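You operate a simulated robot arm through the tools that you are given. There is no shell and no other tool.

You are at the controls of a simulated robot arm. One attempt, no reset.

JOB
Put things in order on the clear end of the blue edged bench. At the end: the vial with the purple ring stands where the teal block stood; the teal block stands where the clear jar stood; the orange capped vial stands where the vial with the purple ring stood; the clear jar from the clear end of the blue edged bench is on the blue carton (marked "TABS"); whatever was shut is shut again. Leave all else as you found it, and nothing knocked over. Set down upright: jar.

Only the result counts: the job must be done as asked and must still hold three seconds after the hand-in. Knocking over, shifting, dropping, spilling or breaking anything else fails it.

ROBOT AND FRAMES
A 6-joint arm with a two-finger parallel gripper, fixed in place. Base frame: the origin is at the foot of the arm, x ahead of it, y to its left, z up; the work surface is at about z = 0. Lengths are in m, angles in rad, forces in N, time in s.
With the tool pointing down near the work surface it reaches from about 0.18 to 0.46 m from the base axis. Its first joint turns from -1.222 to 1.222 rad. Payload 1.9 kg.
The TCP is the grasp point between the finger pads, 0.023 m short of the fingertips. In the tool frame z runs along the fingers and y along their closing line. The gripper opens to 0.094 m. The fingers are 0.038 m wide and 0.01 m thick; the gripper's body (0.054 by 0.096 m) begins 0.039 m behind the TCP.
Orientation is told as [roll, pitch, yaw] about the base's x, y, z axes, in that order, counted from this pose: with the fingers straight down and closing along the base's y, the tool's x points along the base's -x, its y along +y and its z along -z.

CONTROLS
- The arm moves only by the tool drive_tool. Its argument "rows" is a list of rows, each an object (a shift or turn left out is 0, a gripper value left out holds the last) with "jaw": the gripper command, from -1 (shut) to 1 (fully open), values between in proportion; "slide": the shift along the tool's x, y, z in mm, a list of three; "angular": the turn, a rotation vector about the tool's x, y, z in rad, a list of three. In form: [{"jaw": jaw, "slide": [dx, dy, dz], "angular": [ax, ay, az]}, ...]. A call has 1 to 20 rows; each row is the pose to reach, as a shift and turn from the pose commanded when the call began, along the tool's axes at that moment. A row lasts 0.2 s, in which the tool goes at most 0.05 m and 0.15 rad; a call with a longer step from one row to the next is refused whole, and so is a gripper value outside its range. A pose out of reach is approached as far as the arm can. The call stops where the force on the tool passes 40 N (or 10 N more than at its start, if that is more) or the arm is blocked; 0.2 s more then pass. The fingers move at their own pace (about 0.108 m/s each) and stop on an object; they squeeze with about 35 N. The grip force told is the motor's: it shows also when the fingers shut on nothing. Time passes only in rows, and 0.2 s behind the last, so rows that repeat a pose let the fingers close. The reply holds the time, the measured pose of the TCP, the force on the tool along the base axes, the opening and the grip force, in the units named above and with some noise, with the torque about the TCP (base axes, N m) and any sound that the robot's microphone picked up.
- Cameras (640 x 400 px; columns grow to the right, rows downward): "scene" is fixed at [0.0586, 0.3071, 0.4478]; the picture's right is [-0.76, -0.64, 0.00], its down [-0.22, 0.26, -0.94] and it looks along [0.61, -0.72, -0.34] (base axes); focal length 222 px, centre (320, 200). "wrist" rides on the gripper at [0.086, 0.016, -0.075] in the tool frame; the picture's right is [-0.18, 0.98, 0.00], its down [-0.58, -0.11, -0.81] and it looks along [-0.79, -0.15, 0.59] (tool axes); focal length 243 px, centre (320, 200).
- grab_frame(camera): a new picture of that camera. The clock stands still meanwhile.
- locate(camera, pixels): for up to 12 pixels [column, row] of the newest picture of that camera ("zoom" is the newest enlarged one), the place [x, y, z] in the base frame of the surface seen there, good to about 0.002 m. The clock stands still meanwhile.
- enlarge(camera, box): a new picture of the part [left, top, right, bottom] of that camera's present view, enlarged. The clock stands still meanwhile.
- job_done(): hands the job in; it is judged then, once.

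Leave the gripper open and the arm clear of the work at the hand-in unless told otherwise.

The tools are called after "Request:" by a JSON object that holds its "op" and its "data". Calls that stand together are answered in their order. drive_tool: Moves the arm, as the interface text tells. Its arguments: {"type":"object","properties":{"rows":{"type":"array","items":{"type":"object","properties":{"jaw":{"type":"number"},"slide":{"type":"array","items":{"type":"number"}},"angular":{"type":"array","items":{"type":"number"}}}}}},"required":["rows"]} The other tools are called the same way: grab_frame (camera) takes a picture; locate (camera, pixels) gives the place of the surface under pixels of a picture; enlarge (camera, box) takes an enlarged picture of a part of a camera's view; job_done () hands the job in.

At the start:

```text
t: 0.0
tool_pos: [0.269, -0.0638, 0.3932]
tcp_rot: [0.002, -0.002, 0.0]
ft_force: [0.2, 0.7, -0.5]
torque: [0.03, -0.01, 0.0]
grip_width: 0.0942
gripper_force: 0.0
```

scene: 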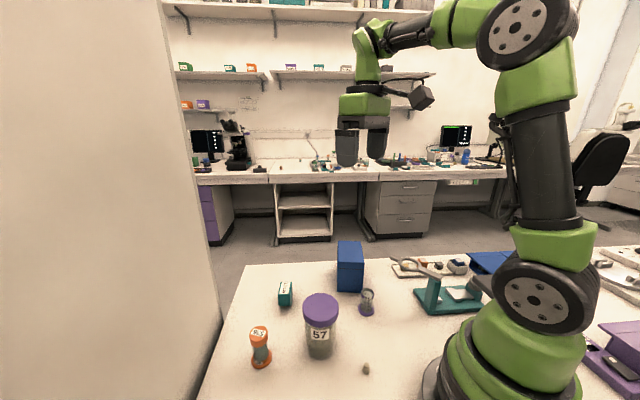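
wrist: 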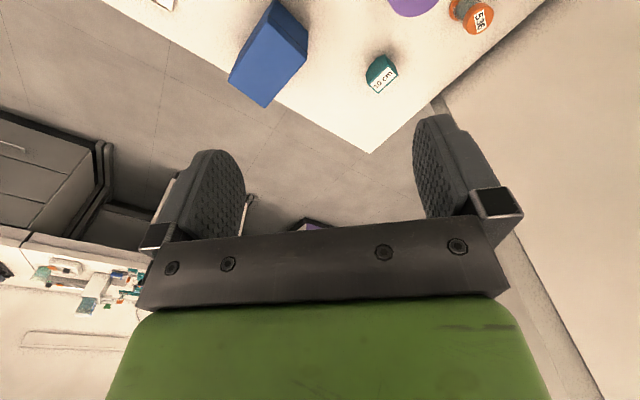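

I see the bench with an orange capped vial around (260,347), a jar with a purple lid marked "57" around (320,325), a teal block at (285,294), a blue carton at (350,266) and a small ringed vial at (367,302). I'll take enlarged pictures to make sure of each object.

Request:
{"op": "enlarge", "data": {"camera": "scene", "box": [220, 230, 420, 400]}}

Request:
{"op": "enlarge", "data": {"camera": "scene", "box": [380, 230, 640, 400]}}

Request:
{"op": "enlarge", "data": {"camera": "wrist", "box": [200, 0, 560, 160]}}

```text
2.35 times, centred on (320, 315) of scene
```

zoom: 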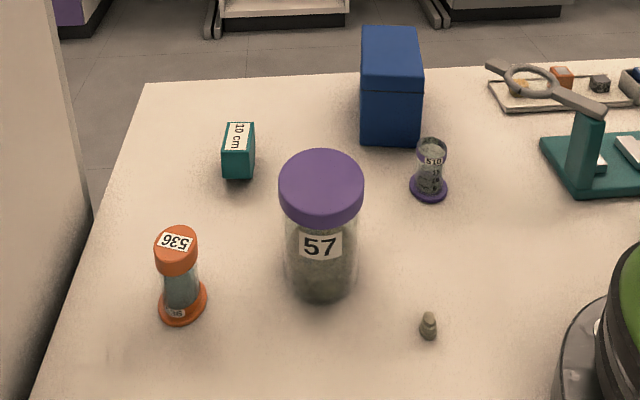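

```text
2.35 times, centred on (510, 315) of scene
```

zoom: 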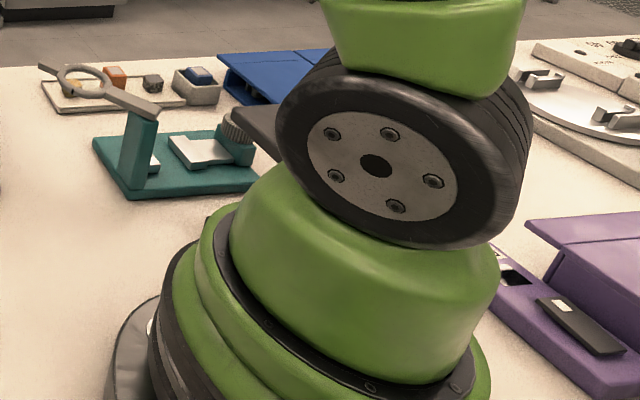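

```text
1.78 times, centred on (380, 80) of wrist
```

zoom: 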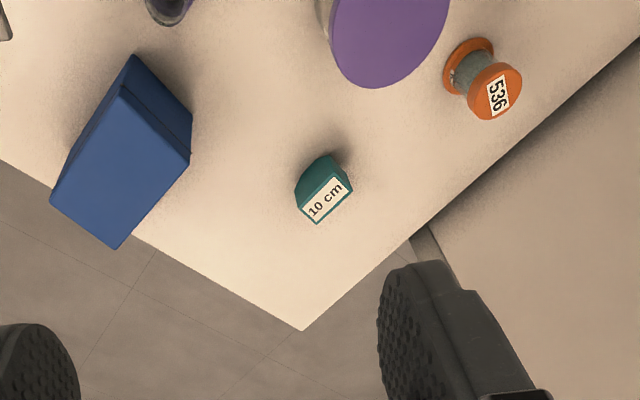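

Now measure the positions: jar, vials, teal block, carton and the small brown piece, using a fresh enlarged picture of the scene.

Request:
{"op": "enlarge", "data": {"camera": "scene", "box": [220, 230, 420, 400]}}

Request:
{"op": "locate", "data": {"camera": "scene", "pixels": [[260, 330], [262, 365], [253, 360], [270, 360], [285, 284], [285, 304], [321, 305], [320, 355], [349, 245], [350, 288], [367, 291], [365, 369]]}}

Request:
{"op": "locate", "data": {"camera": "wrist", "pixels": [[274, 1], [307, 40], [265, 106], [229, 79], [384, 56], [396, 66], [378, 93], [366, 76], [415, 5], [480, 16], [370, 152]]}}

```text
2.35 times, centred on (320, 315) of scene
```

zoom: 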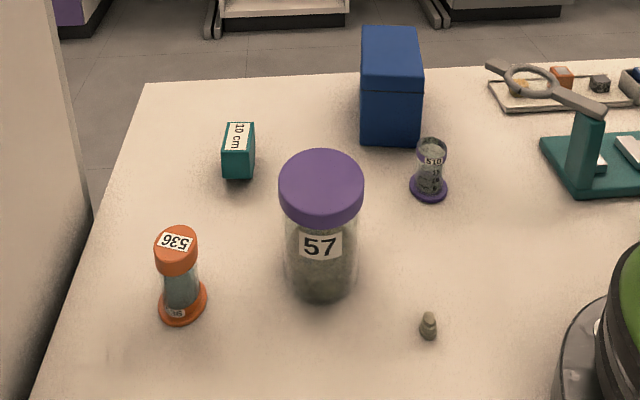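

```text
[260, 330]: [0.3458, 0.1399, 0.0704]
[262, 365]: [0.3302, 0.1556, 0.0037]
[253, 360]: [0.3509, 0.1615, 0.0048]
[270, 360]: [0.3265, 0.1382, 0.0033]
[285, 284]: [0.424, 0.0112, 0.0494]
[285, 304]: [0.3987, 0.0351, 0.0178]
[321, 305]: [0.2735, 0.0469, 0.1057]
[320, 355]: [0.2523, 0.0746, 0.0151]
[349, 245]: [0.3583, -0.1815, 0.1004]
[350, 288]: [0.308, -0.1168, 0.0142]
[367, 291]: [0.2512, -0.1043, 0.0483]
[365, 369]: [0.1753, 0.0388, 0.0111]
```

```text
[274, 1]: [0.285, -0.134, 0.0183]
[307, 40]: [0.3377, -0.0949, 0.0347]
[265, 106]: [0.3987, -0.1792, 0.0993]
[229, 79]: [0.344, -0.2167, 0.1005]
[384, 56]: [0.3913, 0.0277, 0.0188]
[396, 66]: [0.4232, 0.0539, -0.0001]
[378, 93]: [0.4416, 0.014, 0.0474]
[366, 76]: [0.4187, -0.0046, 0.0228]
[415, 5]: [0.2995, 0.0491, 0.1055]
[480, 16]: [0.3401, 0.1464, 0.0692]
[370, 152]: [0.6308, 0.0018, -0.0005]
```

The jar is about 0.106 m tall, with a lid wider than its body. I'll measure the lid rim, label and the vials in the zoom picture (lid at (278–364,150–225), purple-ringed vial at (429,170), orange vial at (180,275)).

Request:
{"op": "locate", "data": {"camera": "zoom", "pixels": [[321, 152], [282, 182], [361, 182], [321, 210], [321, 220], [321, 232], [321, 260], [321, 298], [290, 250], [353, 250], [330, 224], [312, 222]]}}

Request:
{"op": "locate", "data": {"camera": "zoom", "pixels": [[431, 140], [418, 145], [446, 145], [432, 160], [430, 185], [430, 199], [413, 190], [446, 190], [176, 228], [176, 262], [182, 290], [182, 318]]}}

Request:
{"op": "locate", "data": {"camera": "zoom", "pixels": [[390, 30], [363, 70], [420, 73], [365, 135], [418, 140], [360, 93], [420, 93], [428, 314], [428, 335], [225, 175], [249, 178], [252, 124]]}}

```text
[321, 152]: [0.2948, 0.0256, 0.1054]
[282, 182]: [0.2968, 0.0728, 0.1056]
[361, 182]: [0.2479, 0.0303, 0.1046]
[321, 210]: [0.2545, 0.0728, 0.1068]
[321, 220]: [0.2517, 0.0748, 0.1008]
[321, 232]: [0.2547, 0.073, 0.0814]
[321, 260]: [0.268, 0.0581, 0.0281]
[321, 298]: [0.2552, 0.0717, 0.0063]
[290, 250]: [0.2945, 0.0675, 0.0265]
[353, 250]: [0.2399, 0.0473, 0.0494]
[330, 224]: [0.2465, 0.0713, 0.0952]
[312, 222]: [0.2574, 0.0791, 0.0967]
```

```text
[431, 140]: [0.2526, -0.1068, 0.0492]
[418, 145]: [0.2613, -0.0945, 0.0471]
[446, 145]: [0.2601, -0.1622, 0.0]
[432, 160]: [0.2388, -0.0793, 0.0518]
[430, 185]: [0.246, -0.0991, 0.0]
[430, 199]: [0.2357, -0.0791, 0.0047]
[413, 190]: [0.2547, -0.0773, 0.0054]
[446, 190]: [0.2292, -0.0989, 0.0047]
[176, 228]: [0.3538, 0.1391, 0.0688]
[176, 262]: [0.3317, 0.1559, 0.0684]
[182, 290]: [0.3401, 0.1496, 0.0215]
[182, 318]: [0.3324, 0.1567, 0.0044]
```

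```text
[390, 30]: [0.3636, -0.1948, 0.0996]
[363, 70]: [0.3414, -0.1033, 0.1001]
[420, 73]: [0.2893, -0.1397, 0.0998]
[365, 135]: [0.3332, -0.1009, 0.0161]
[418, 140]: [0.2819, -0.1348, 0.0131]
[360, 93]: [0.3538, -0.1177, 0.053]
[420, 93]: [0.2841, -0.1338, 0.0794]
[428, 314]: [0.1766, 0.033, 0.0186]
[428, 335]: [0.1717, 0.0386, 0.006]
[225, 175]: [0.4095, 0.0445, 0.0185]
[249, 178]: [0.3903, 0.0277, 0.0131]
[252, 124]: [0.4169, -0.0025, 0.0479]
```

Jar centre is about (0.273, 0.050), lid top z≈0.106; carton top centre about (0.343, -0.160) at z≈0.100. I'll draw the arm back a bit and view all items from the wrist camera to refine centres and confirm the marks.

Request:
{"op": "drive_tool", "data": {"rows": [{"jaw": 1, "slide": [35, 15, -10], "angular": [0, 0, 0]}, {"jaw": 1, "slide": [70, 40, -20], "angular": [0, 0, 0]}, {"jaw": 1, "slide": [70, 64, -20], "angular": [0, 0, 0]}, {"jaw": 1, "slide": [70, 64, -20], "angular": [0, 0, 0]}]}}

Request:
{"op": "grab_frame", "data": {"camera": "wrist"}}

Request:
{"op": "grab_frame", "data": {"camera": "scene"}}

```text
t: 1.0
tool_pos: [0.1976, -0.0006, 0.4145]
tcp_rot: [0.002, -0.002, 0.001]
ft_force: [0.7, 0.1, -0.7]
torque: [0.0, 0.02, 0.01]
grip_width: 0.094
gripper_force: 0.1
```

```text
taken
```

wrist: 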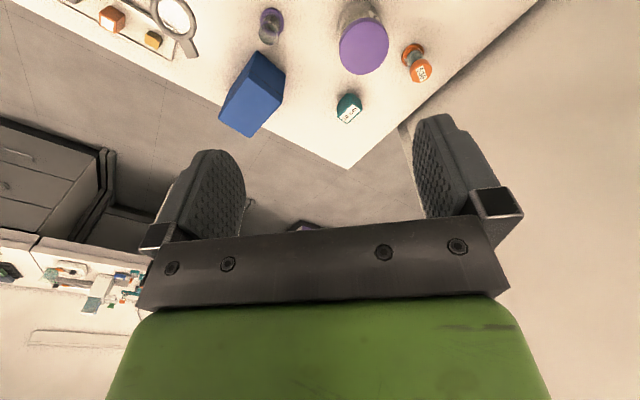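

```text
taken
```

scene: 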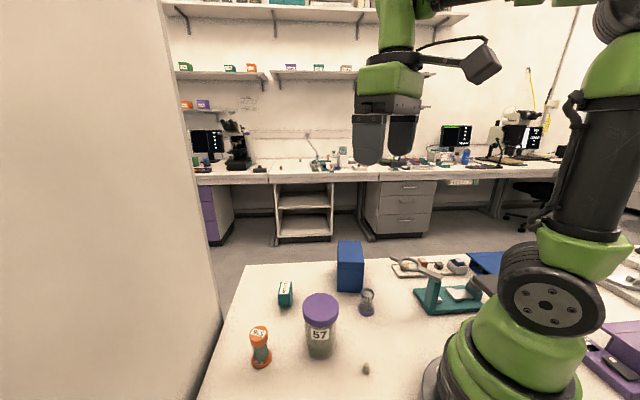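

The wrist view shows everything at the top edge. I'll tilt the tool about 0.6 rad about its y so the camera looks further down on the objects.

Request:
{"op": "drive_tool", "data": {"rows": [{"slide": [0, 0, 0], "angular": [0, 0.15, 0]}, {"slide": [0, 0, 0], "angular": [0, 0.3, 0]}, {"slide": [0, 0, 0], "angular": [0, 0.45, 0]}, {"slide": [0, 0, 0], "angular": [0, 0.6, 0]}, {"slide": [0, 0, 0], "angular": [0, 0.6, 0]}]}}

Request:
{"op": "grab_frame", "data": {"camera": "wrist"}}

```text
t: 1.7
tool_pos: [0.2008, -0.0046, 0.4116]
tcp_rot: [-0.033, 0.35, -0.02]
ft_force: [84.1, 23.8, -126.1]
torque: [-4.19, 2.5, -2.32]
grip_width: 0.0938
gripper_force: 0.1
out of reach, approached as far as the arm can: row 3
stopped in row 3: the force on the tool passed its limit at 415 N (the readings are from after the stop); the commanded pose is now the measured one
```

```text
taken
```

wrist: 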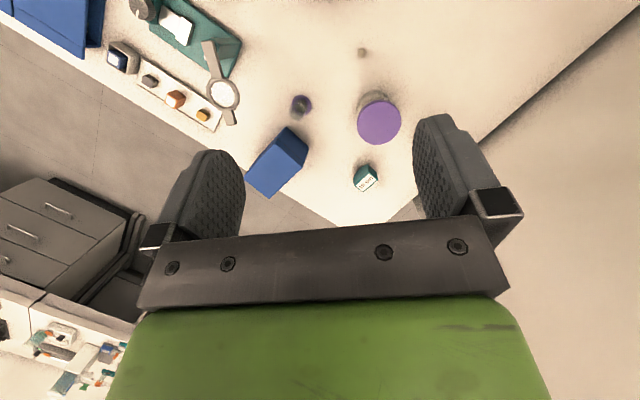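

The tilt met the arm's own limit (force stop); nothing on the bench was touched. The view is useful, so I'll first read positions here, then ease back.

Request:
{"op": "locate", "data": {"camera": "wrist", "pixels": [[379, 102], [379, 144], [358, 122], [400, 122], [301, 104], [301, 97], [362, 51], [289, 127], [309, 146], [271, 198], [246, 179], [366, 178]]}}

Request:
{"op": "grab_frame", "data": {"camera": "scene"}}

Request:
{"op": "enlarge", "data": {"camera": "wrist", "box": [230, 30, 430, 230]}}

```text
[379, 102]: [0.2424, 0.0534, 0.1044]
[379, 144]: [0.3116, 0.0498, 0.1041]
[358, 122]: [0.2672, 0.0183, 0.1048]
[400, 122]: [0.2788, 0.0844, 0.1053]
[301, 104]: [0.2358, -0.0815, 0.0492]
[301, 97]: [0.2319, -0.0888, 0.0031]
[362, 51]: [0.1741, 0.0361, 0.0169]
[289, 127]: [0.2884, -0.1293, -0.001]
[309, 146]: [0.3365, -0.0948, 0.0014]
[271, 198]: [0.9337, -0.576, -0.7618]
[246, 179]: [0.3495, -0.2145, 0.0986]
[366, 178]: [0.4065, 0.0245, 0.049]
```

```text
taken
```

scene: 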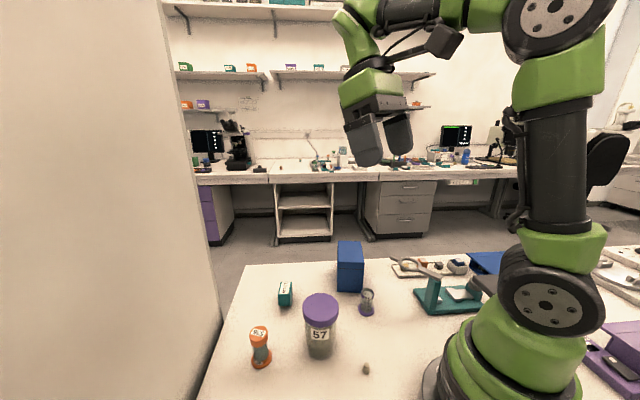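

```text
2.00 times, centred on (330, 130) of wrist
```

zoom: 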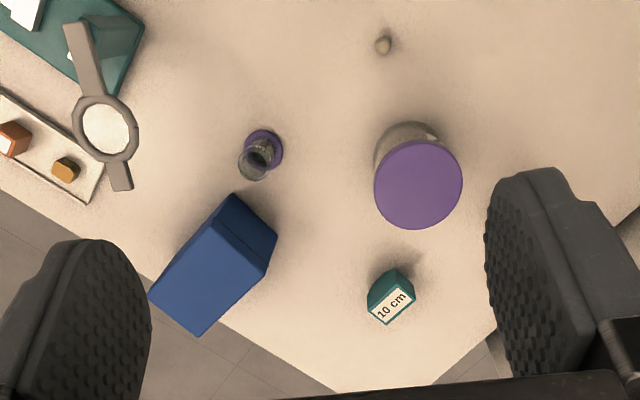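

Jar lid centre ≈ (0.276, 0.051) with diameter ≈0.068. Now I ease the tilt back to free the arm.

Request:
{"op": "drive_tool", "data": {"rows": [{"slide": [0, 0, 0], "angular": [0.01, -0.1, 0]}, {"slide": [-10, 0, 0], "angular": [0.02, -0.2, 0]}, {"slide": [-20, 0, 0], "angular": [0.033, -0.35, 0]}, {"slide": [-20, 0, 0], "angular": [0.033, -0.35, 0]}]}}

```text
t: 2.7
tool_pos: [0.2186, -0.0027, 0.4031]
tcp_rot: [-0.056, 0.0, 0.003]
ft_force: [0.4, -0.6, 0.1]
torque: [0.01, 0.02, 0.02]
grip_width: 0.0942
gripper_force: 0.0
```

Force is back to zero. I level the roll (−0.056) and then move to a lower viewpoint behind the jar, staying above all objects.

Request:
{"op": "drive_tool", "data": {"rows": [{"slide": [0, 0, 0], "angular": [-0.056, 0, 0]}, {"slide": [0, 0, 0], "angular": [-0.056, 0, 0]}]}}

Request:
{"op": "drive_tool", "data": {"rows": [{"slide": [0, 5, 45]}, {"slide": [10, 12, 90]}, {"slide": [18, 22, 130]}, {"slide": [18, 22, 150]}, {"slide": [18, 22, 150]}]}}

Request:
{"op": "grab_frame", "data": {"camera": "wrist"}}

```text
t: 3.3
tool_pos: [0.2188, -0.0035, 0.4042]
tcp_rot: [-0.003, 0.001, 0.002]
ft_force: [0.0, 0.0, 0.1]
torque: [0.01, -0.01, 0.03]
grip_width: 0.0939
gripper_force: 0.1
```

```text
t: 4.5
tool_pos: [0.2015, 0.0171, 0.2578]
tcp_rot: [0.0, 0.002, 0.002]
ft_force: [-0.3, 0.0, -0.1]
torque: [-0.01, -0.01, -0.02]
grip_width: 0.0939
gripper_force: 0.1
```

```text
taken
```

wrist: 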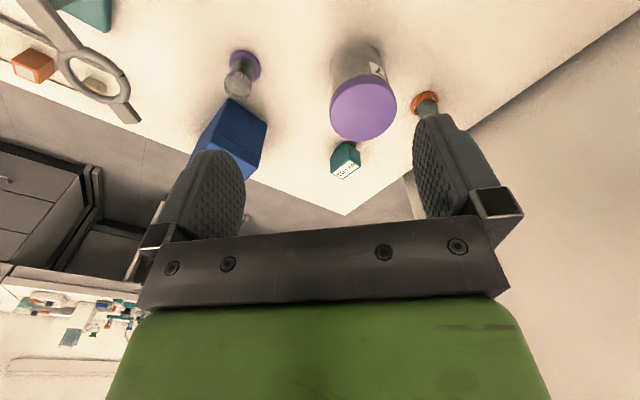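

Good oblique view. I enlarge the area around the jar, the purple-ringed vial and the teal block and measure there.

Request:
{"op": "enlarge", "data": {"camera": "wrist", "box": [220, 20, 460, 200]}}

```text
2.22 times, centred on (340, 110) of wrist
```

zoom: 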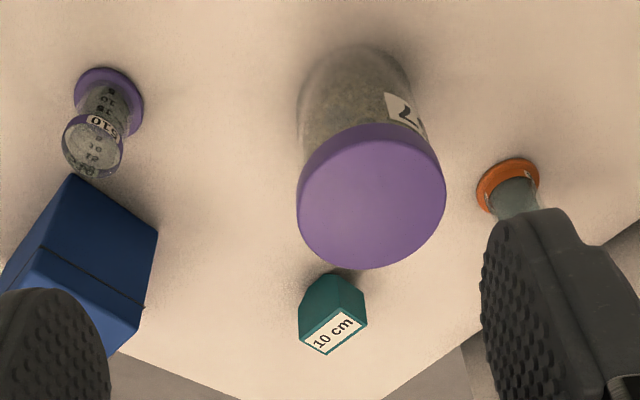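

Request:
{"op": "locate", "data": {"camera": "zoom", "pixels": [[371, 195], [301, 200], [441, 190], [380, 264], [362, 140], [360, 128], [356, 115], [355, 80], [355, 50], [310, 160], [330, 145], [400, 130]]}}

Request:
{"op": "locate", "data": {"camera": "zoom", "pixels": [[109, 70], [77, 92], [142, 104], [133, 130], [91, 150], [64, 150], [122, 150], [88, 173], [93, 118], [105, 95], [300, 345], [326, 353]]}}

Request:
{"op": "locate", "data": {"camera": "zoom", "pixels": [[366, 323], [341, 309], [301, 338], [340, 275], [361, 291], [301, 308], [333, 333], [508, 160], [540, 180], [480, 190], [69, 178], [158, 236]]}}

```text
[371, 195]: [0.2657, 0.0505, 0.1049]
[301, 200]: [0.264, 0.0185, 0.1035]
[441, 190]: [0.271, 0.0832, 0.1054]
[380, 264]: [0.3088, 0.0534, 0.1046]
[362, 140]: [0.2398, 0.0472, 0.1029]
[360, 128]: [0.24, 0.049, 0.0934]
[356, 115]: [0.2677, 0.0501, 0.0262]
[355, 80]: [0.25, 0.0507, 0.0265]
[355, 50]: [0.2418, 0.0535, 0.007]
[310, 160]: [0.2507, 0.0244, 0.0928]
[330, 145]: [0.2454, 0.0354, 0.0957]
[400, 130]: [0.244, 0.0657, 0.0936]
```

```text
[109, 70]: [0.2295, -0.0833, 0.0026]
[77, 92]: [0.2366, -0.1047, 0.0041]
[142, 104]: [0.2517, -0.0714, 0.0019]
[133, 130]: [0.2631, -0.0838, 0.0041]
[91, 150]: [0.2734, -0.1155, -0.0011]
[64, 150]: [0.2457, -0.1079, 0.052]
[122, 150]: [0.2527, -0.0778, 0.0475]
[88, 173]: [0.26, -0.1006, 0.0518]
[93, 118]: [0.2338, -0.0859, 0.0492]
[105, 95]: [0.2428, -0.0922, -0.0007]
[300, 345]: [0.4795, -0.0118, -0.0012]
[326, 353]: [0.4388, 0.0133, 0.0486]
```

```text
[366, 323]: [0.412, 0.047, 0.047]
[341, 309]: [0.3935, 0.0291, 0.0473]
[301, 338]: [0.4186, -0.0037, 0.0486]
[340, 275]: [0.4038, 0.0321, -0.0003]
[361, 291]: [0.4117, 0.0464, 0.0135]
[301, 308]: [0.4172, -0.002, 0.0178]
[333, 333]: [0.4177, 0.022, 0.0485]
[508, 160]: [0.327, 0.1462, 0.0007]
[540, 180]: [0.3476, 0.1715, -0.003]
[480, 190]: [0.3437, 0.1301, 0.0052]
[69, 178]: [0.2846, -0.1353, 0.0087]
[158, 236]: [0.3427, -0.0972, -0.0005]
```

Readings: jar centre ≈ (0.2745, 0.0505), lid z≈0.09–0.105; purple-ringed vial base ≈ (0.246, -0.089), 0.05 tall; teal block top ≈ (0.416, 0.021), ~0.026×0.041×0.049; I also want to know where the tan panel beside the orange vial is.

Request:
{"op": "grab_frame", "data": {"camera": "scene"}}

Request:
{"op": "locate", "data": {"camera": "scene", "pixels": [[100, 200], [180, 200], [200, 300], [215, 340], [205, 385], [100, 380], [230, 290], [160, 100]]}}

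Request:
{"op": "locate", "data": {"camera": "wrist", "pixels": [[560, 150], [470, 128], [600, 60], [540, 90], [345, 214], [440, 60], [40, 30], [90, 80]]}}

```text
taken
```

scene: 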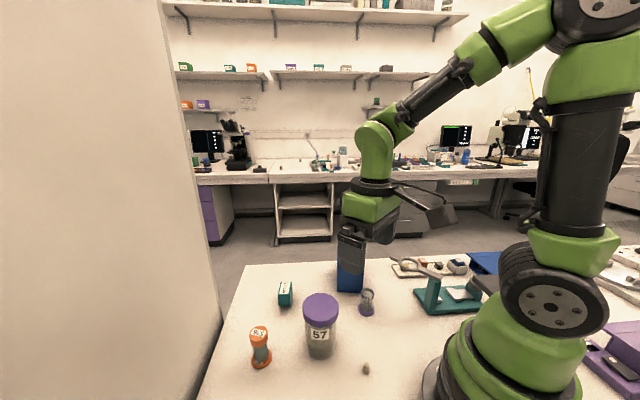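

```text
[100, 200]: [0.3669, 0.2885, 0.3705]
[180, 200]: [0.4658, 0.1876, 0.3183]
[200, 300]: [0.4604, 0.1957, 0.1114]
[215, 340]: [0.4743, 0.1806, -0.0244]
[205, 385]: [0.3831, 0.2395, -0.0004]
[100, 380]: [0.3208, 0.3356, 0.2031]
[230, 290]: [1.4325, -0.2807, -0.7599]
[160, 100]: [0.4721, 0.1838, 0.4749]
```

```text
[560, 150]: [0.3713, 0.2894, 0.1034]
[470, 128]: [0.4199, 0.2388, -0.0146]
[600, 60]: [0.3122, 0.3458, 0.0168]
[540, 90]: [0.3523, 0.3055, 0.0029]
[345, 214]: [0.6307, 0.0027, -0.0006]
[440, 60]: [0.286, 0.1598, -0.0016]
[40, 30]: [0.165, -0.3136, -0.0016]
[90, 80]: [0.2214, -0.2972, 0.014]
```

The panel lies along x+y≈0.655, far enough from the orange vial. Next: move over the jar centre (0.2748, 0.0508) at z≈0.18, jaws fully open, and check before descending.

Request:
{"op": "drive_tool", "data": {"rows": [{"jaw": 1, "slide": [-37, 17, 20]}, {"jaw": 1, "slide": [-73, 33.5, 50]}, {"jaw": 1, "slide": [-73, 33.5, 78]}, {"jaw": 1, "slide": [-73, 33.5, 78]}]}}

Request:
{"op": "grab_frame", "data": {"camera": "scene"}}

Request:
{"op": "grab_frame", "data": {"camera": "wrist"}}

```text
t: 5.5
tool_pos: [0.2731, 0.053, 0.1783]
tcp_rot: [-0.001, 0.002, 0.002]
ft_force: [-0.4, -0.1, 0.1]
torque: [0.0, -0.01, 0.01]
grip_width: 0.094
gripper_force: 0.1
```

```text
taken
```

scene: 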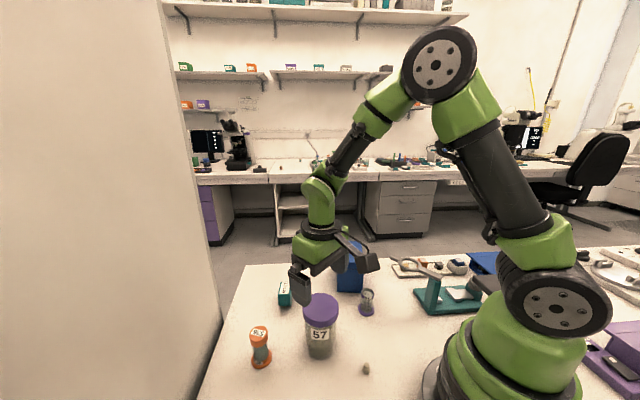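

```text
taken
```

wrist: 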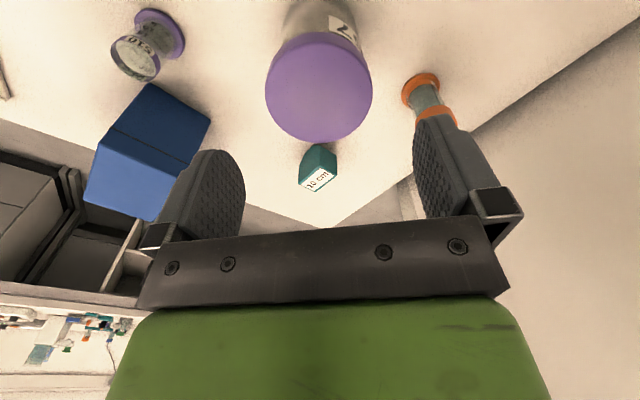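

The jar lid sits between the fingers in this view (centre ≈(318,88)). I re-measure the lid rim, carton top corners and vial ring from here.

Request:
{"op": "locate", "data": {"camera": "wrist", "pixels": [[267, 90], [371, 90], [318, 140], [318, 45], [285, 50], [318, 20], [95, 130], [165, 170], [152, 218], [86, 196], [300, 5], [345, 5]]}}

Request:
{"op": "enlarge", "data": {"camera": "wrist", "box": [60, 0, 260, 230]}}

```text
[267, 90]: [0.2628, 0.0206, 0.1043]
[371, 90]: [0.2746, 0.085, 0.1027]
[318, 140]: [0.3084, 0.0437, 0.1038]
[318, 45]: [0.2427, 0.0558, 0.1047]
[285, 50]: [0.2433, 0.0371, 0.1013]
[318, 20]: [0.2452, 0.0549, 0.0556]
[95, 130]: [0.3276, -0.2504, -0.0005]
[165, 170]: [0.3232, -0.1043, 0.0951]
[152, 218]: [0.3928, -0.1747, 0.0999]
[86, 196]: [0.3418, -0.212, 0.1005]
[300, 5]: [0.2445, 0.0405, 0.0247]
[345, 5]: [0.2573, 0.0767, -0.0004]
```

```text
1.74 times, centred on (160, 115) of wrist
```

zoom: 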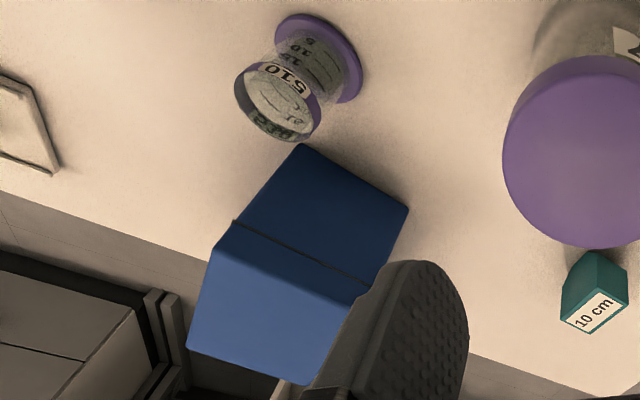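

Centre confirmed at about (0.275, 0.0515). I descend straight ~86 mm to lid height (TCP z≈0.092), then close the fingers on the lid.

Request:
{"op": "drive_tool", "data": {"rows": [{"jaw": 1, "slide": [-2, -1, 30]}, {"jaw": 1, "slide": [-2, -1, 60]}, {"jaw": 1, "slide": [-2, -1, 80]}, {"jaw": 1, "slide": [-2, -1, 87]}, {"jaw": 1, "slide": [-2, -1, 87]}]}}

Request:
{"op": "grab_frame", "data": {"camera": "scene"}}

```text
t: 6.7
tool_pos: [0.2731, 0.0506, 0.0924]
tcp_rot: [-0.002, 0.001, 0.002]
ft_force: [-0.9, 0.2, 0.2]
torque: [-0.03, 0.01, 0.0]
grip_width: 0.0942
gripper_force: 0.0
```

```text
taken
```

scene: 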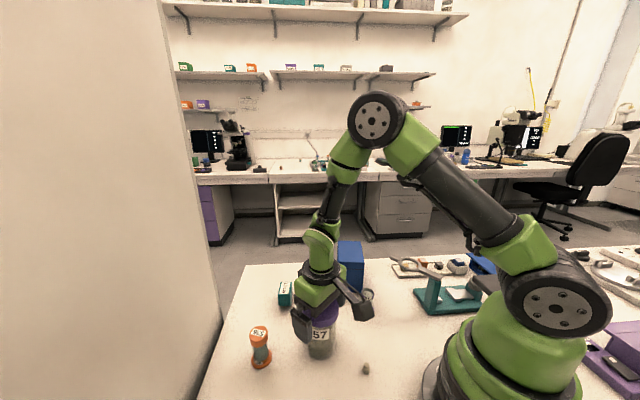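

The fingers straddle the lid with no force. Now close and hold.

Request:
{"op": "drive_tool", "data": {"rows": [{"jaw": 0.5}, {"jaw": 0.2}, {"jaw": -0.2}, {"jaw": -1}, {"jaw": -1}]}}

```text
t: 7.9
tool_pos: [0.2742, 0.0504, 0.0921]
tcp_rot: [-0.003, 0.002, 0.001]
ft_force: [0.1, -0.6, -0.2]
torque: [-0.02, -0.01, 0.01]
grip_width: 0.0704
gripper_force: 34.8
heard: snap
```

Gripped at 0.070 m with 35 N, and a "snap" was heard. I look at the jar closely before lifting.

Request:
{"op": "enlarge", "data": {"camera": "scene", "box": [270, 260, 390, 370]}}

Request:
{"op": "grab_frame", "data": {"camera": "wrist"}}

```text
3.64 times, centred on (330, 315) of scene
```

zoom: 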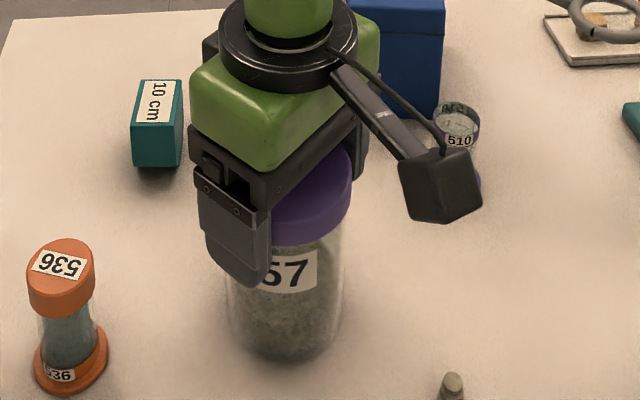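

```text
taken
```

wrist: 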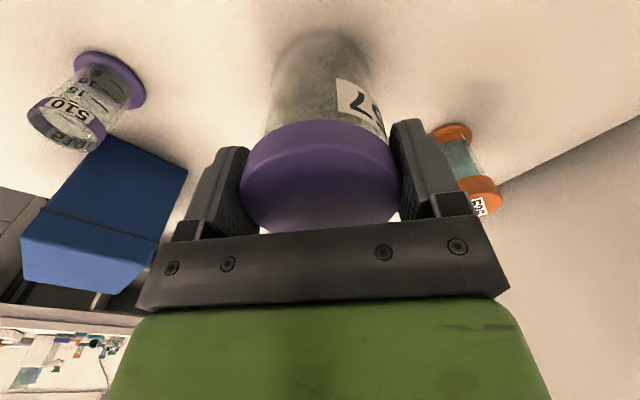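

Jar looks intact: lid and body together. I lift just 4 mm slowly and check whether the body comes along with the lid.

Request:
{"op": "drive_tool", "data": {"rows": [{"slide": [0, 0, -1]}, {"slide": [0, 0, -2]}, {"slide": [0, 0, -3]}, {"slide": [0, 0, -4]}, {"slide": [0, 0, -4]}]}}

Request:
{"op": "enlarge", "data": {"camera": "scene", "box": [270, 260, 390, 370]}}

Request:
{"op": "enlarge", "data": {"camera": "wrist", "box": [200, 0, 440, 240]}}

```text
t: 9.1
tool_pos: [0.2746, 0.05, 0.0964]
tcp_rot: [-0.005, 0.003, 0.002]
ft_force: [-0.5, 1.1, 0.0]
torque: [0.01, 0.01, 0.0]
grip_width: 0.0703
gripper_force: 35.0
```

```text
3.64 times, centred on (330, 315) of scene
```

zoom: 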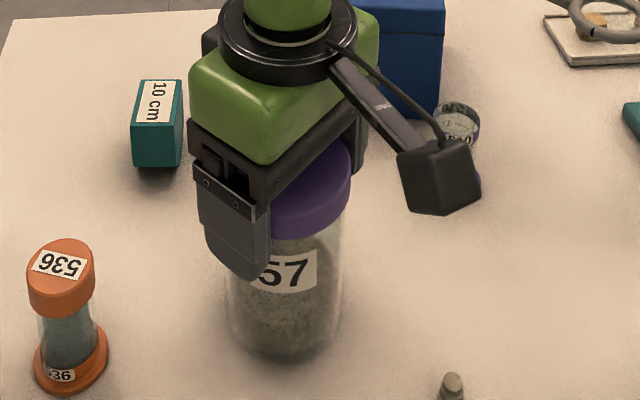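

```text
1.67 times, centred on (320, 120) of wrist
```

zoom: 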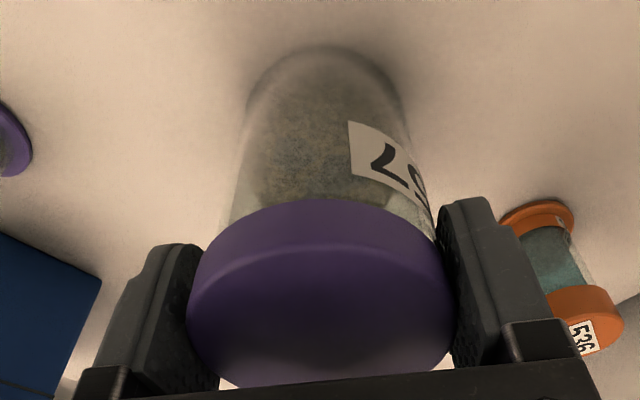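

The lid rose relative to the body (gap now visible above the "57" label) – the lid has come off and the body stays on the bench with no weight on the hand. So the jar must be moved open and re-shut afterwards. I raise the lid straight up and look.

Request:
{"op": "drive_tool", "data": {"rows": [{"slide": [0, 0, -10]}, {"slide": [0, 0, -25]}, {"slide": [0, 0, -50]}, {"slide": [0, 0, -75]}, {"slide": [0, 0, -75]}]}}

Request:
{"op": "enlarge", "data": {"camera": "scene", "box": [250, 230, 410, 380]}}

Request:
{"op": "grab_frame", "data": {"camera": "wrist"}}

```text
t: 10.3
tool_pos: [0.2778, 0.0459, 0.1706]
tcp_rot: [-0.003, 0.002, 0.002]
ft_force: [-0.4, 0.4, 0.8]
torque: [-0.04, 0.03, -0.02]
grip_width: 0.0702
gripper_force: 35.1
```

```text
2.67 times, centred on (330, 305) of scene
```

zoom: 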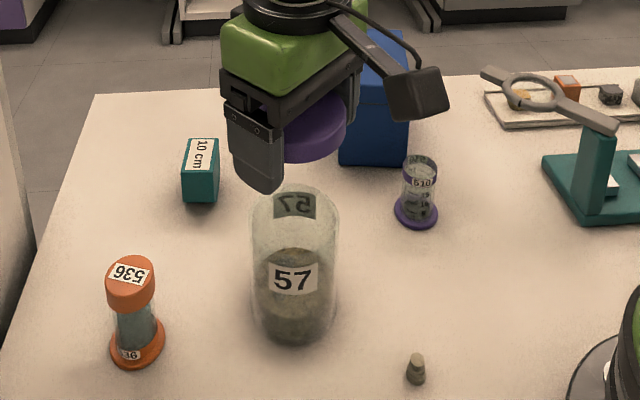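

```text
taken
```

wrist: 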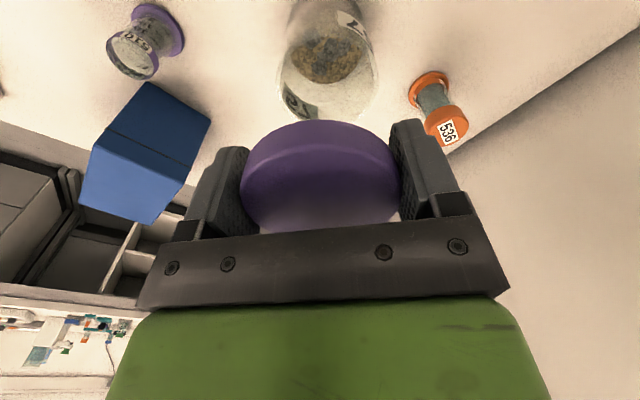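

The lid is off cleanly; the open jar half full of granules stands undisturbed. I measure the lid's lower edge relative to the hand so I can set it down gently at a free spot around (0.335, -0.015).

Request:
{"op": "locate", "data": {"camera": "zoom", "pixels": [[312, 158], [312, 140], [300, 158], [330, 150], [300, 250], [293, 187], [295, 218], [293, 340], [255, 205], [337, 205], [415, 372], [310, 125]]}}

Request:
{"op": "locate", "data": {"camera": "wrist", "pixels": [[320, 126], [320, 142], [320, 118], [280, 80], [378, 80], [325, 118], [290, 100], [362, 100], [320, 60], [300, 15], [345, 10], [330, 180]]}}

```text
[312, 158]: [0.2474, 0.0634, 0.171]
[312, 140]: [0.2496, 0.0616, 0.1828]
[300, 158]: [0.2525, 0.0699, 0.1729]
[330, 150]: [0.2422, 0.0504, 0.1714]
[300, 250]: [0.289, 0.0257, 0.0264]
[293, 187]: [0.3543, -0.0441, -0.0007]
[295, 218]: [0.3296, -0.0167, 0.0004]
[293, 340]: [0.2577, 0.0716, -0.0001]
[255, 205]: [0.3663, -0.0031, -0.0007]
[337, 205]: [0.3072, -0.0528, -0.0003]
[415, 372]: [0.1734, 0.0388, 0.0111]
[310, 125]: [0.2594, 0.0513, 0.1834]
```

```text
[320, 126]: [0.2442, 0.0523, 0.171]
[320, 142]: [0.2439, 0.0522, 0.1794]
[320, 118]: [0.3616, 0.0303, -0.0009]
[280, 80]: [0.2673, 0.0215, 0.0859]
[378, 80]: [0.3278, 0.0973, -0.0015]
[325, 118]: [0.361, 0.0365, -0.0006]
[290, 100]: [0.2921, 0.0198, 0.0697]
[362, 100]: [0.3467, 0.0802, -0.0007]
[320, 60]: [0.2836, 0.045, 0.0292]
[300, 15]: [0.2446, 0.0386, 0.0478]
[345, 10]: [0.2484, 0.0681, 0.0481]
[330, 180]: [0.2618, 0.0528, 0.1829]
```

The lid spans from about TCP−1 mm to TCP+13 mm, so the fingertips reach 22 mm below it – I can't set it flat on the bench like that. I'll lower the lid back onto the jar along the same path and regrip it higher with the fingertips. First down to ~5 mm above seating.

Request:
{"op": "drive_tool", "data": {"rows": [{"slide": [0, 0, 25]}, {"slide": [0, 0, 50]}, {"slide": [0, 0, 65]}, {"slide": [0, 0, 65]}]}}

Request:
{"op": "enlarge", "data": {"camera": "scene", "box": [270, 260, 390, 370]}}

Request:
{"op": "enlarge", "data": {"camera": "wrist", "box": [200, 0, 440, 240]}}

```text
t: 11.1
tool_pos: [0.2766, 0.0483, 0.1122]
tcp_rot: [0.0, -0.002, 0.001]
ft_force: [-5.0, 1.6, 21.6]
torque: [0.79, 0.27, 0.17]
grip_width: 0.0702
gripper_force: 34.7
stopped in row 3: the force on the tool passed its limit at 96 N (the readings are from after the stop); the commanded pose is now the measured one
```

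```text
3.64 times, centred on (330, 315) of scene
```

zoom: 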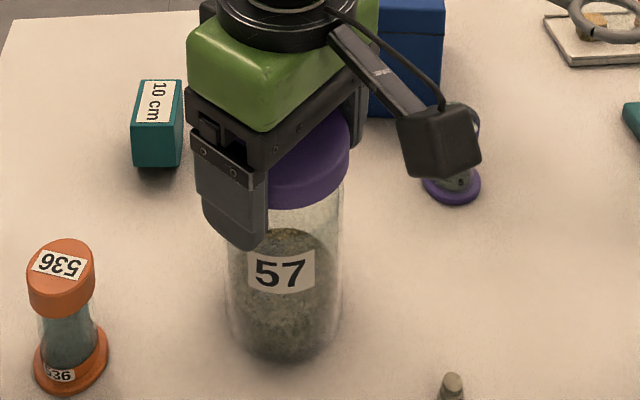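

```text
1.67 times, centred on (320, 120) of wrist
```

zoom: 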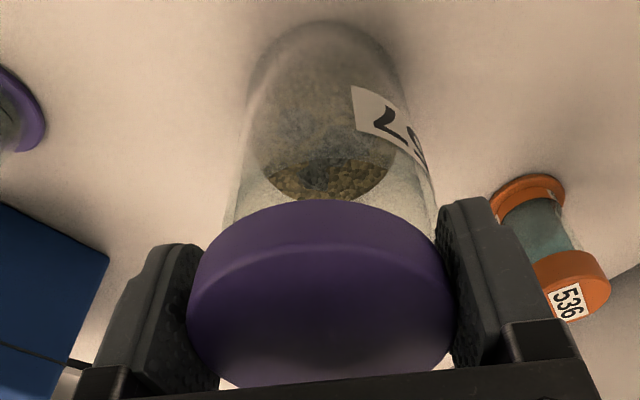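

The descent stopped early at TCP z≈0.112 with an upward force at the +y side: the lid met the jar's rim misaligned (pose drifted to x 0.2766, y 0.0483 against 0.2742, 0.0504 at the grip). I look closely at the rim.

Request:
{"op": "enlarge", "data": {"camera": "scene", "box": [295, 285, 345, 325]}}

Request:
{"op": "enlarge", "data": {"camera": "wrist", "box": [270, 80, 390, 160]}}

```text
10.00 times, centred on (320, 305) of scene
```

zoom: 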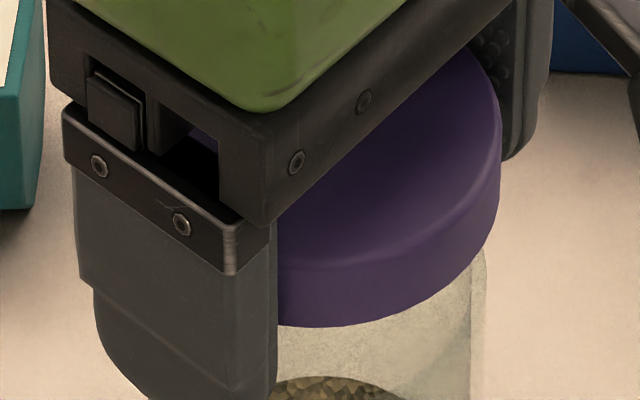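

```text
5.00 times, centred on (330, 120) of wrist
```

zoom: 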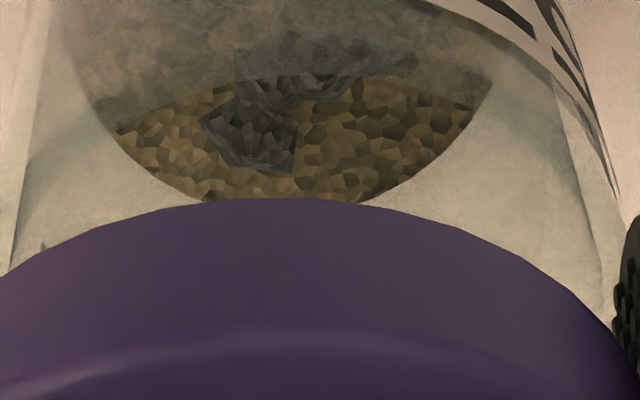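

Request:
{"op": "enlarge", "data": {"camera": "scene", "box": [295, 285, 345, 325]}}

Request:
{"op": "locate", "data": {"camera": "zoom", "pixels": [[340, 320], [340, 290], [340, 275], [420, 300], [420, 270], [470, 260], [495, 205], [480, 255], [480, 270], [400, 340], [380, 240], [470, 350]]}}

```text
10.00 times, centred on (320, 305) of scene
```

zoom: 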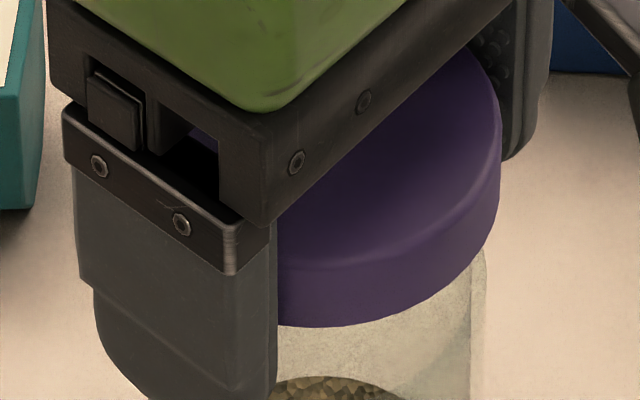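

```text
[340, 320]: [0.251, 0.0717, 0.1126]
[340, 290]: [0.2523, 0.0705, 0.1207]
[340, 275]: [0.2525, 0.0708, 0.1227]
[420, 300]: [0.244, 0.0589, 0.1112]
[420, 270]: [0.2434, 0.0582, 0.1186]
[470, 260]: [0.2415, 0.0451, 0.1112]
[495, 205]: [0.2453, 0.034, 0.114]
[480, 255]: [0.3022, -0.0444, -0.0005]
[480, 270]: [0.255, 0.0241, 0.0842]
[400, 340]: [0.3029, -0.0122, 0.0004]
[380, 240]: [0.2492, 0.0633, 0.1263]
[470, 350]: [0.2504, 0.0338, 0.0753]
```

Either a fingertip or the lid edge is on the rim because of the ~3 mm sideways drift. I back off upward 12 mm and re-read the pose to correct it.

Request:
{"op": "drive_tool", "data": {"rows": [{"slide": [0, 0, -6]}, {"slide": [0, 0, -14]}, {"slide": [0, 0, -14]}]}}

Request:
{"op": "drive_tool", "data": {"rows": [{"slide": [0, 0, 0]}]}}

Request:
{"op": "enlarge", "data": {"camera": "scene", "box": [270, 260, 390, 370]}}

Request:
{"op": "grab_frame", "data": {"camera": "wrist"}}

```text
t: 11.9
tool_pos: [0.277, 0.0487, 0.1251]
tcp_rot: [0.001, -0.002, 0.002]
ft_force: [-0.4, -0.2, 0.0]
torque: [-0.03, -0.01, 0.01]
grip_width: 0.0703
gripper_force: 34.3
```

```text
t: 12.3
tool_pos: [0.2771, 0.0483, 0.1258]
tcp_rot: [0.001, -0.002, -0.001]
ft_force: [0.2, 1.0, -0.1]
torque: [0.01, 0.03, -0.01]
grip_width: 0.0704
gripper_force: 34.3
```

```text
3.64 times, centred on (330, 315) of scene
```

zoom: 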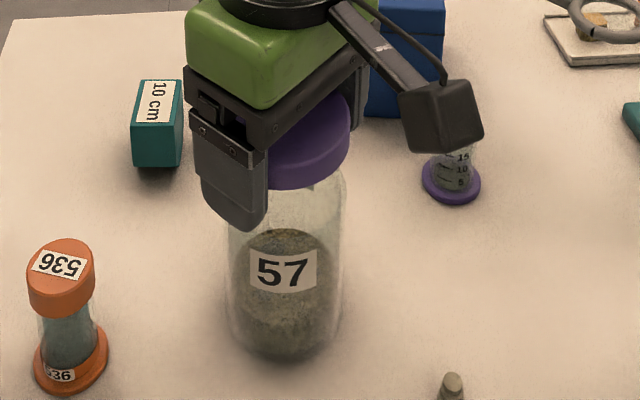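

```text
taken
```

wrist: 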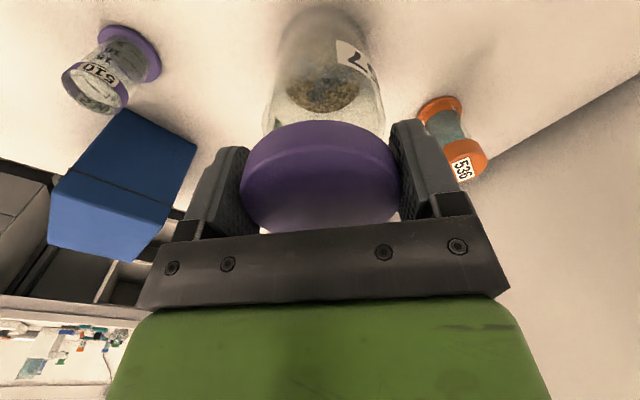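

Request:
{"op": "enlarge", "data": {"camera": "scene", "box": [295, 280, 345, 320]}}

Request:
{"op": "locate", "data": {"camera": "zoom", "pixels": [[340, 280], [420, 260], [480, 215], [495, 170], [400, 310], [470, 270], [478, 240], [482, 260], [475, 380], [300, 350], [445, 262], [430, 272]]}}

```text
10.00 times, centred on (320, 300) of scene
```

zoom: 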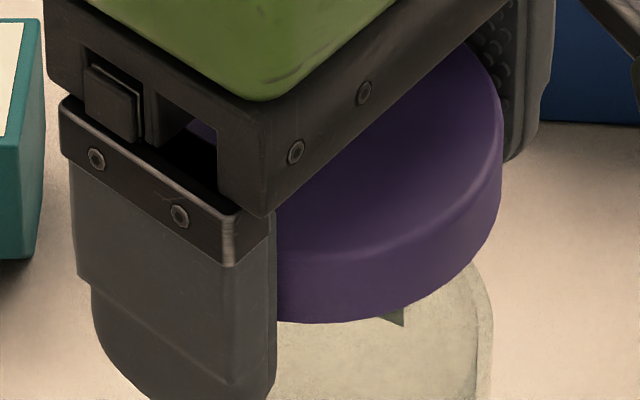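

```text
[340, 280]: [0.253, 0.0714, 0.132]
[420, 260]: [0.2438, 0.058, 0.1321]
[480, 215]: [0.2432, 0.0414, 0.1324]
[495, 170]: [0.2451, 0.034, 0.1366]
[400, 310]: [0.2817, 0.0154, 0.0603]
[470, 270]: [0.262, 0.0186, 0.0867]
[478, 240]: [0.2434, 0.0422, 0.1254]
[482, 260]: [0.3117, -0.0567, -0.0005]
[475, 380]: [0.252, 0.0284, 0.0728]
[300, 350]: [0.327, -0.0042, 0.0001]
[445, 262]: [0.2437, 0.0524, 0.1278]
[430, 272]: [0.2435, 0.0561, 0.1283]
```

No plug under the lid; the mark beneath it is only the rear label. Jar body radius ≈0.032, so the offset put a finger/skirt on the rim. I correct sideways (+3.3 tool x, +2 tool y) back to the grip position and read the pose.

Request:
{"op": "drive_tool", "data": {"rows": [{"slide": [3.3, 2.0, 0]}, {"slide": [3.3, 2.0, 0]}, {"slide": [3.3, 2.0, 0]}]}}

Request:
{"op": "drive_tool", "data": {"rows": [{"slide": [0, 0, 0]}]}}

```text
t: 13.1
tool_pos: [0.2743, 0.0496, 0.1251]
tcp_rot: [0.0, -0.002, 0.0]
ft_force: [-0.8, 0.5, -0.8]
torque: [0.0, 0.01, 0.01]
grip_width: 0.0705
gripper_force: 34.8
```

```text
t: 13.5
tool_pos: [0.2736, 0.0511, 0.1251]
tcp_rot: [0.0, -0.001, -0.002]
ft_force: [-0.1, -0.4, 0.5]
torque: [-0.03, 0.01, 0.0]
grip_width: 0.0702
gripper_force: 35.5
```

Now at ≈(0.274, 0.0503). I descend slowly, 2 mm per row, to z≈0.100 and check the pose.

Request:
{"op": "drive_tool", "data": {"rows": [{"slide": [0, 0, 3]}, {"slide": [0, 0, 6]}, {"slide": [0, 0, 9]}, {"slide": [0, 0, 11]}, {"slide": [0, 0, 13]}, {"slide": [0, 0, 15]}, {"slide": [0, 0, 17]}, {"slide": [0, 0, 19]}, {"slide": [0, 0, 20]}]}}

Request:
{"op": "enlarge", "data": {"camera": "wrist", "box": [200, 0, 440, 240]}}

```text
t: 15.5
tool_pos: [0.2745, 0.0505, 0.1063]
tcp_rot: [-0.001, -0.004, -0.001]
ft_force: [1.1, -0.4, -0.2]
torque: [-0.03, 0.02, -0.01]
grip_width: 0.0704
gripper_force: 34.7
```

```text
1.67 times, centred on (320, 120) of wrist
```

zoom: 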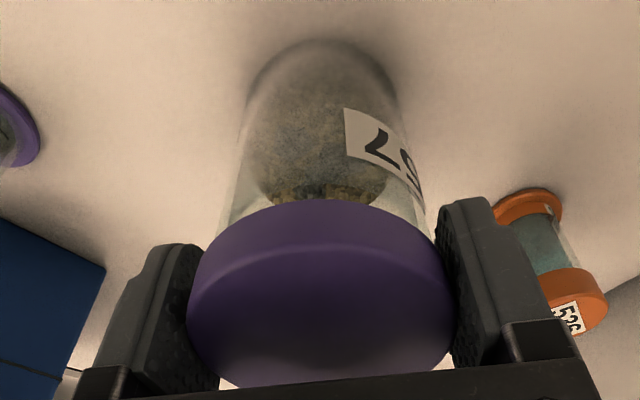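

No contact this time (z 0.106, pose still aligned). Continue slowly to just above seating.

Request:
{"op": "drive_tool", "data": {"rows": [{"slide": [0, 0, 2]}, {"slide": [0, 0, 4]}, {"slide": [0, 0, 6]}, {"slide": [0, 0, 8]}, {"slide": [0, 0, 10]}, {"slide": [0, 0, 11.5]}, {"slide": [0, 0, 13]}]}}

Request:
{"op": "enlarge", "data": {"camera": "wrist", "box": [200, 0, 440, 240]}}

Request:
{"op": "enlarge", "data": {"camera": "scene", "box": [270, 260, 390, 370]}}

```text
t: 17.1
tool_pos: [0.2748, 0.0496, 0.0944]
tcp_rot: [0.001, -0.001, -0.001]
ft_force: [-0.2, 0.3, 0.3]
torque: [-0.02, 0.0, 0.03]
grip_width: 0.0705
gripper_force: 35.0
```

```text
1.67 times, centred on (320, 120) of wrist
```

zoom: 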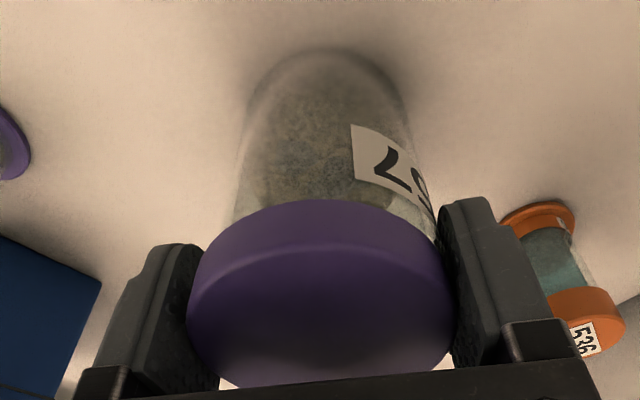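

```text
3.64 times, centred on (330, 315) of scene
```

zoom: 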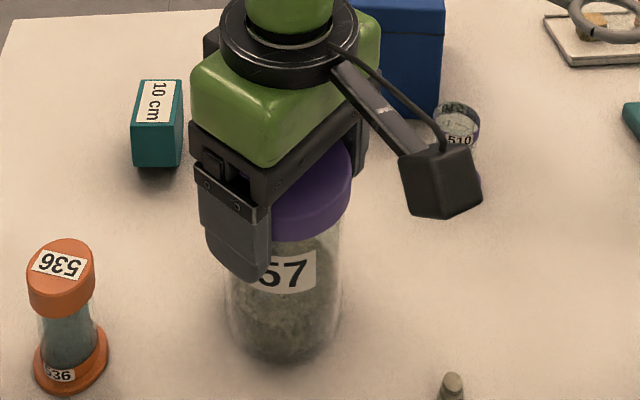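

Lid skirt is around the rim, 2 mm above seat. Lower 2.5 mm more until it rests, then open the fingers.

Request:
{"op": "drive_tool", "data": {"rows": [{"slide": [0, 0, 0.7]}, {"slide": [0, 0, 1.4]}, {"slide": [0, 0, 2.0]}, {"slide": [0, 0, 2.5]}, {"slide": [0, 0, 2.5]}]}}

```text
t: 18.3
tool_pos: [0.2749, 0.0514, 0.0899]
tcp_rot: [0.001, -0.005, 0.0]
ft_force: [-0.1, -4.2, 38.0]
torque: [-0.31, -0.31, 0.02]
grip_width: 0.0706
gripper_force: 35.1
heard: snap
```

Another "snap" with 38 N downward: the lid has snapped shut. I relieve the pressure by raising very slightly and check if the jar body now comes with the lid.

Request:
{"op": "drive_tool", "data": {"rows": [{"slide": [0, 0, -0.7]}, {"slide": [0, 0, -1.4]}, {"slide": [0, 0, -2.0]}, {"slide": [0, 0, -2.0]}]}}

Request:
{"op": "drive_tool", "data": {"rows": [{"slide": [0, 0, -1]}, {"slide": [0, 0, -2]}, {"slide": [0, 0, -3]}, {"slide": [0, 0, -3]}]}}

Request:
{"op": "enlarge", "data": {"camera": "wrist", "box": [200, 0, 440, 240]}}

Request:
{"op": "enlarge", "data": {"camera": "scene", "box": [270, 260, 390, 370]}}

```text
t: 19.3
tool_pos: [0.2743, 0.0497, 0.0918]
tcp_rot: [0.001, -0.002, 0.0]
ft_force: [-0.3, -0.1, -0.3]
torque: [0.0, 0.03, -0.02]
grip_width: 0.0703
gripper_force: 35.4
heard: snap
```

```text
t: 20.3
tool_pos: [0.2746, 0.0512, 0.0967]
tcp_rot: [0.0, -0.003, 0.0]
ft_force: [0.2, -1.0, 0.4]
torque: [-0.03, -0.03, 0.01]
grip_width: 0.0703
gripper_force: 34.7
```

```text
1.67 times, centred on (320, 120) of wrist
```

zoom: 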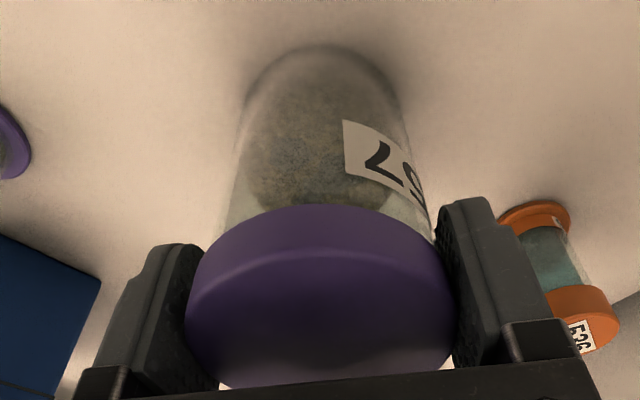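

```text
3.64 times, centred on (330, 315) of scene
```

zoom: 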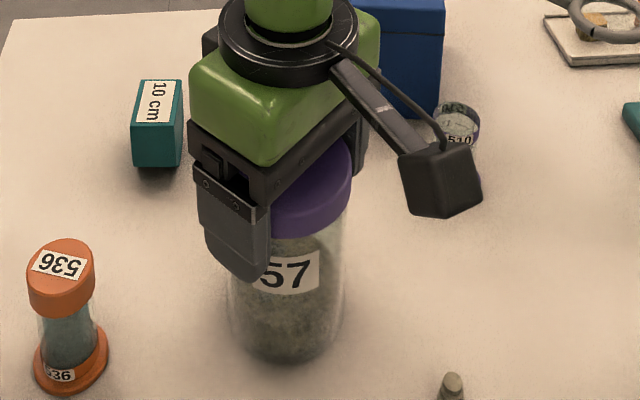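

The lid pops off again with a light pull, so it is a press-on lid. I'll lower it back lightly onto the rim, open, raise ~19 mm and regrip it near the fingertips.

Request:
{"op": "drive_tool", "data": {"rows": [{"slide": [0, 0, 1]}, {"slide": [0, 0, 2]}, {"slide": [0, 0, 3]}, {"slide": [0, 0, 3.6]}, {"slide": [0, 0, 3.6]}]}}

```text
t: 21.5
tool_pos: [0.2742, 0.0508, 0.0914]
tcp_rot: [-0.001, -0.003, -0.001]
ft_force: [-0.3, 0.0, 0.0]
torque: [-0.02, -0.02, -0.04]
grip_width: 0.0702
gripper_force: 34.8
```

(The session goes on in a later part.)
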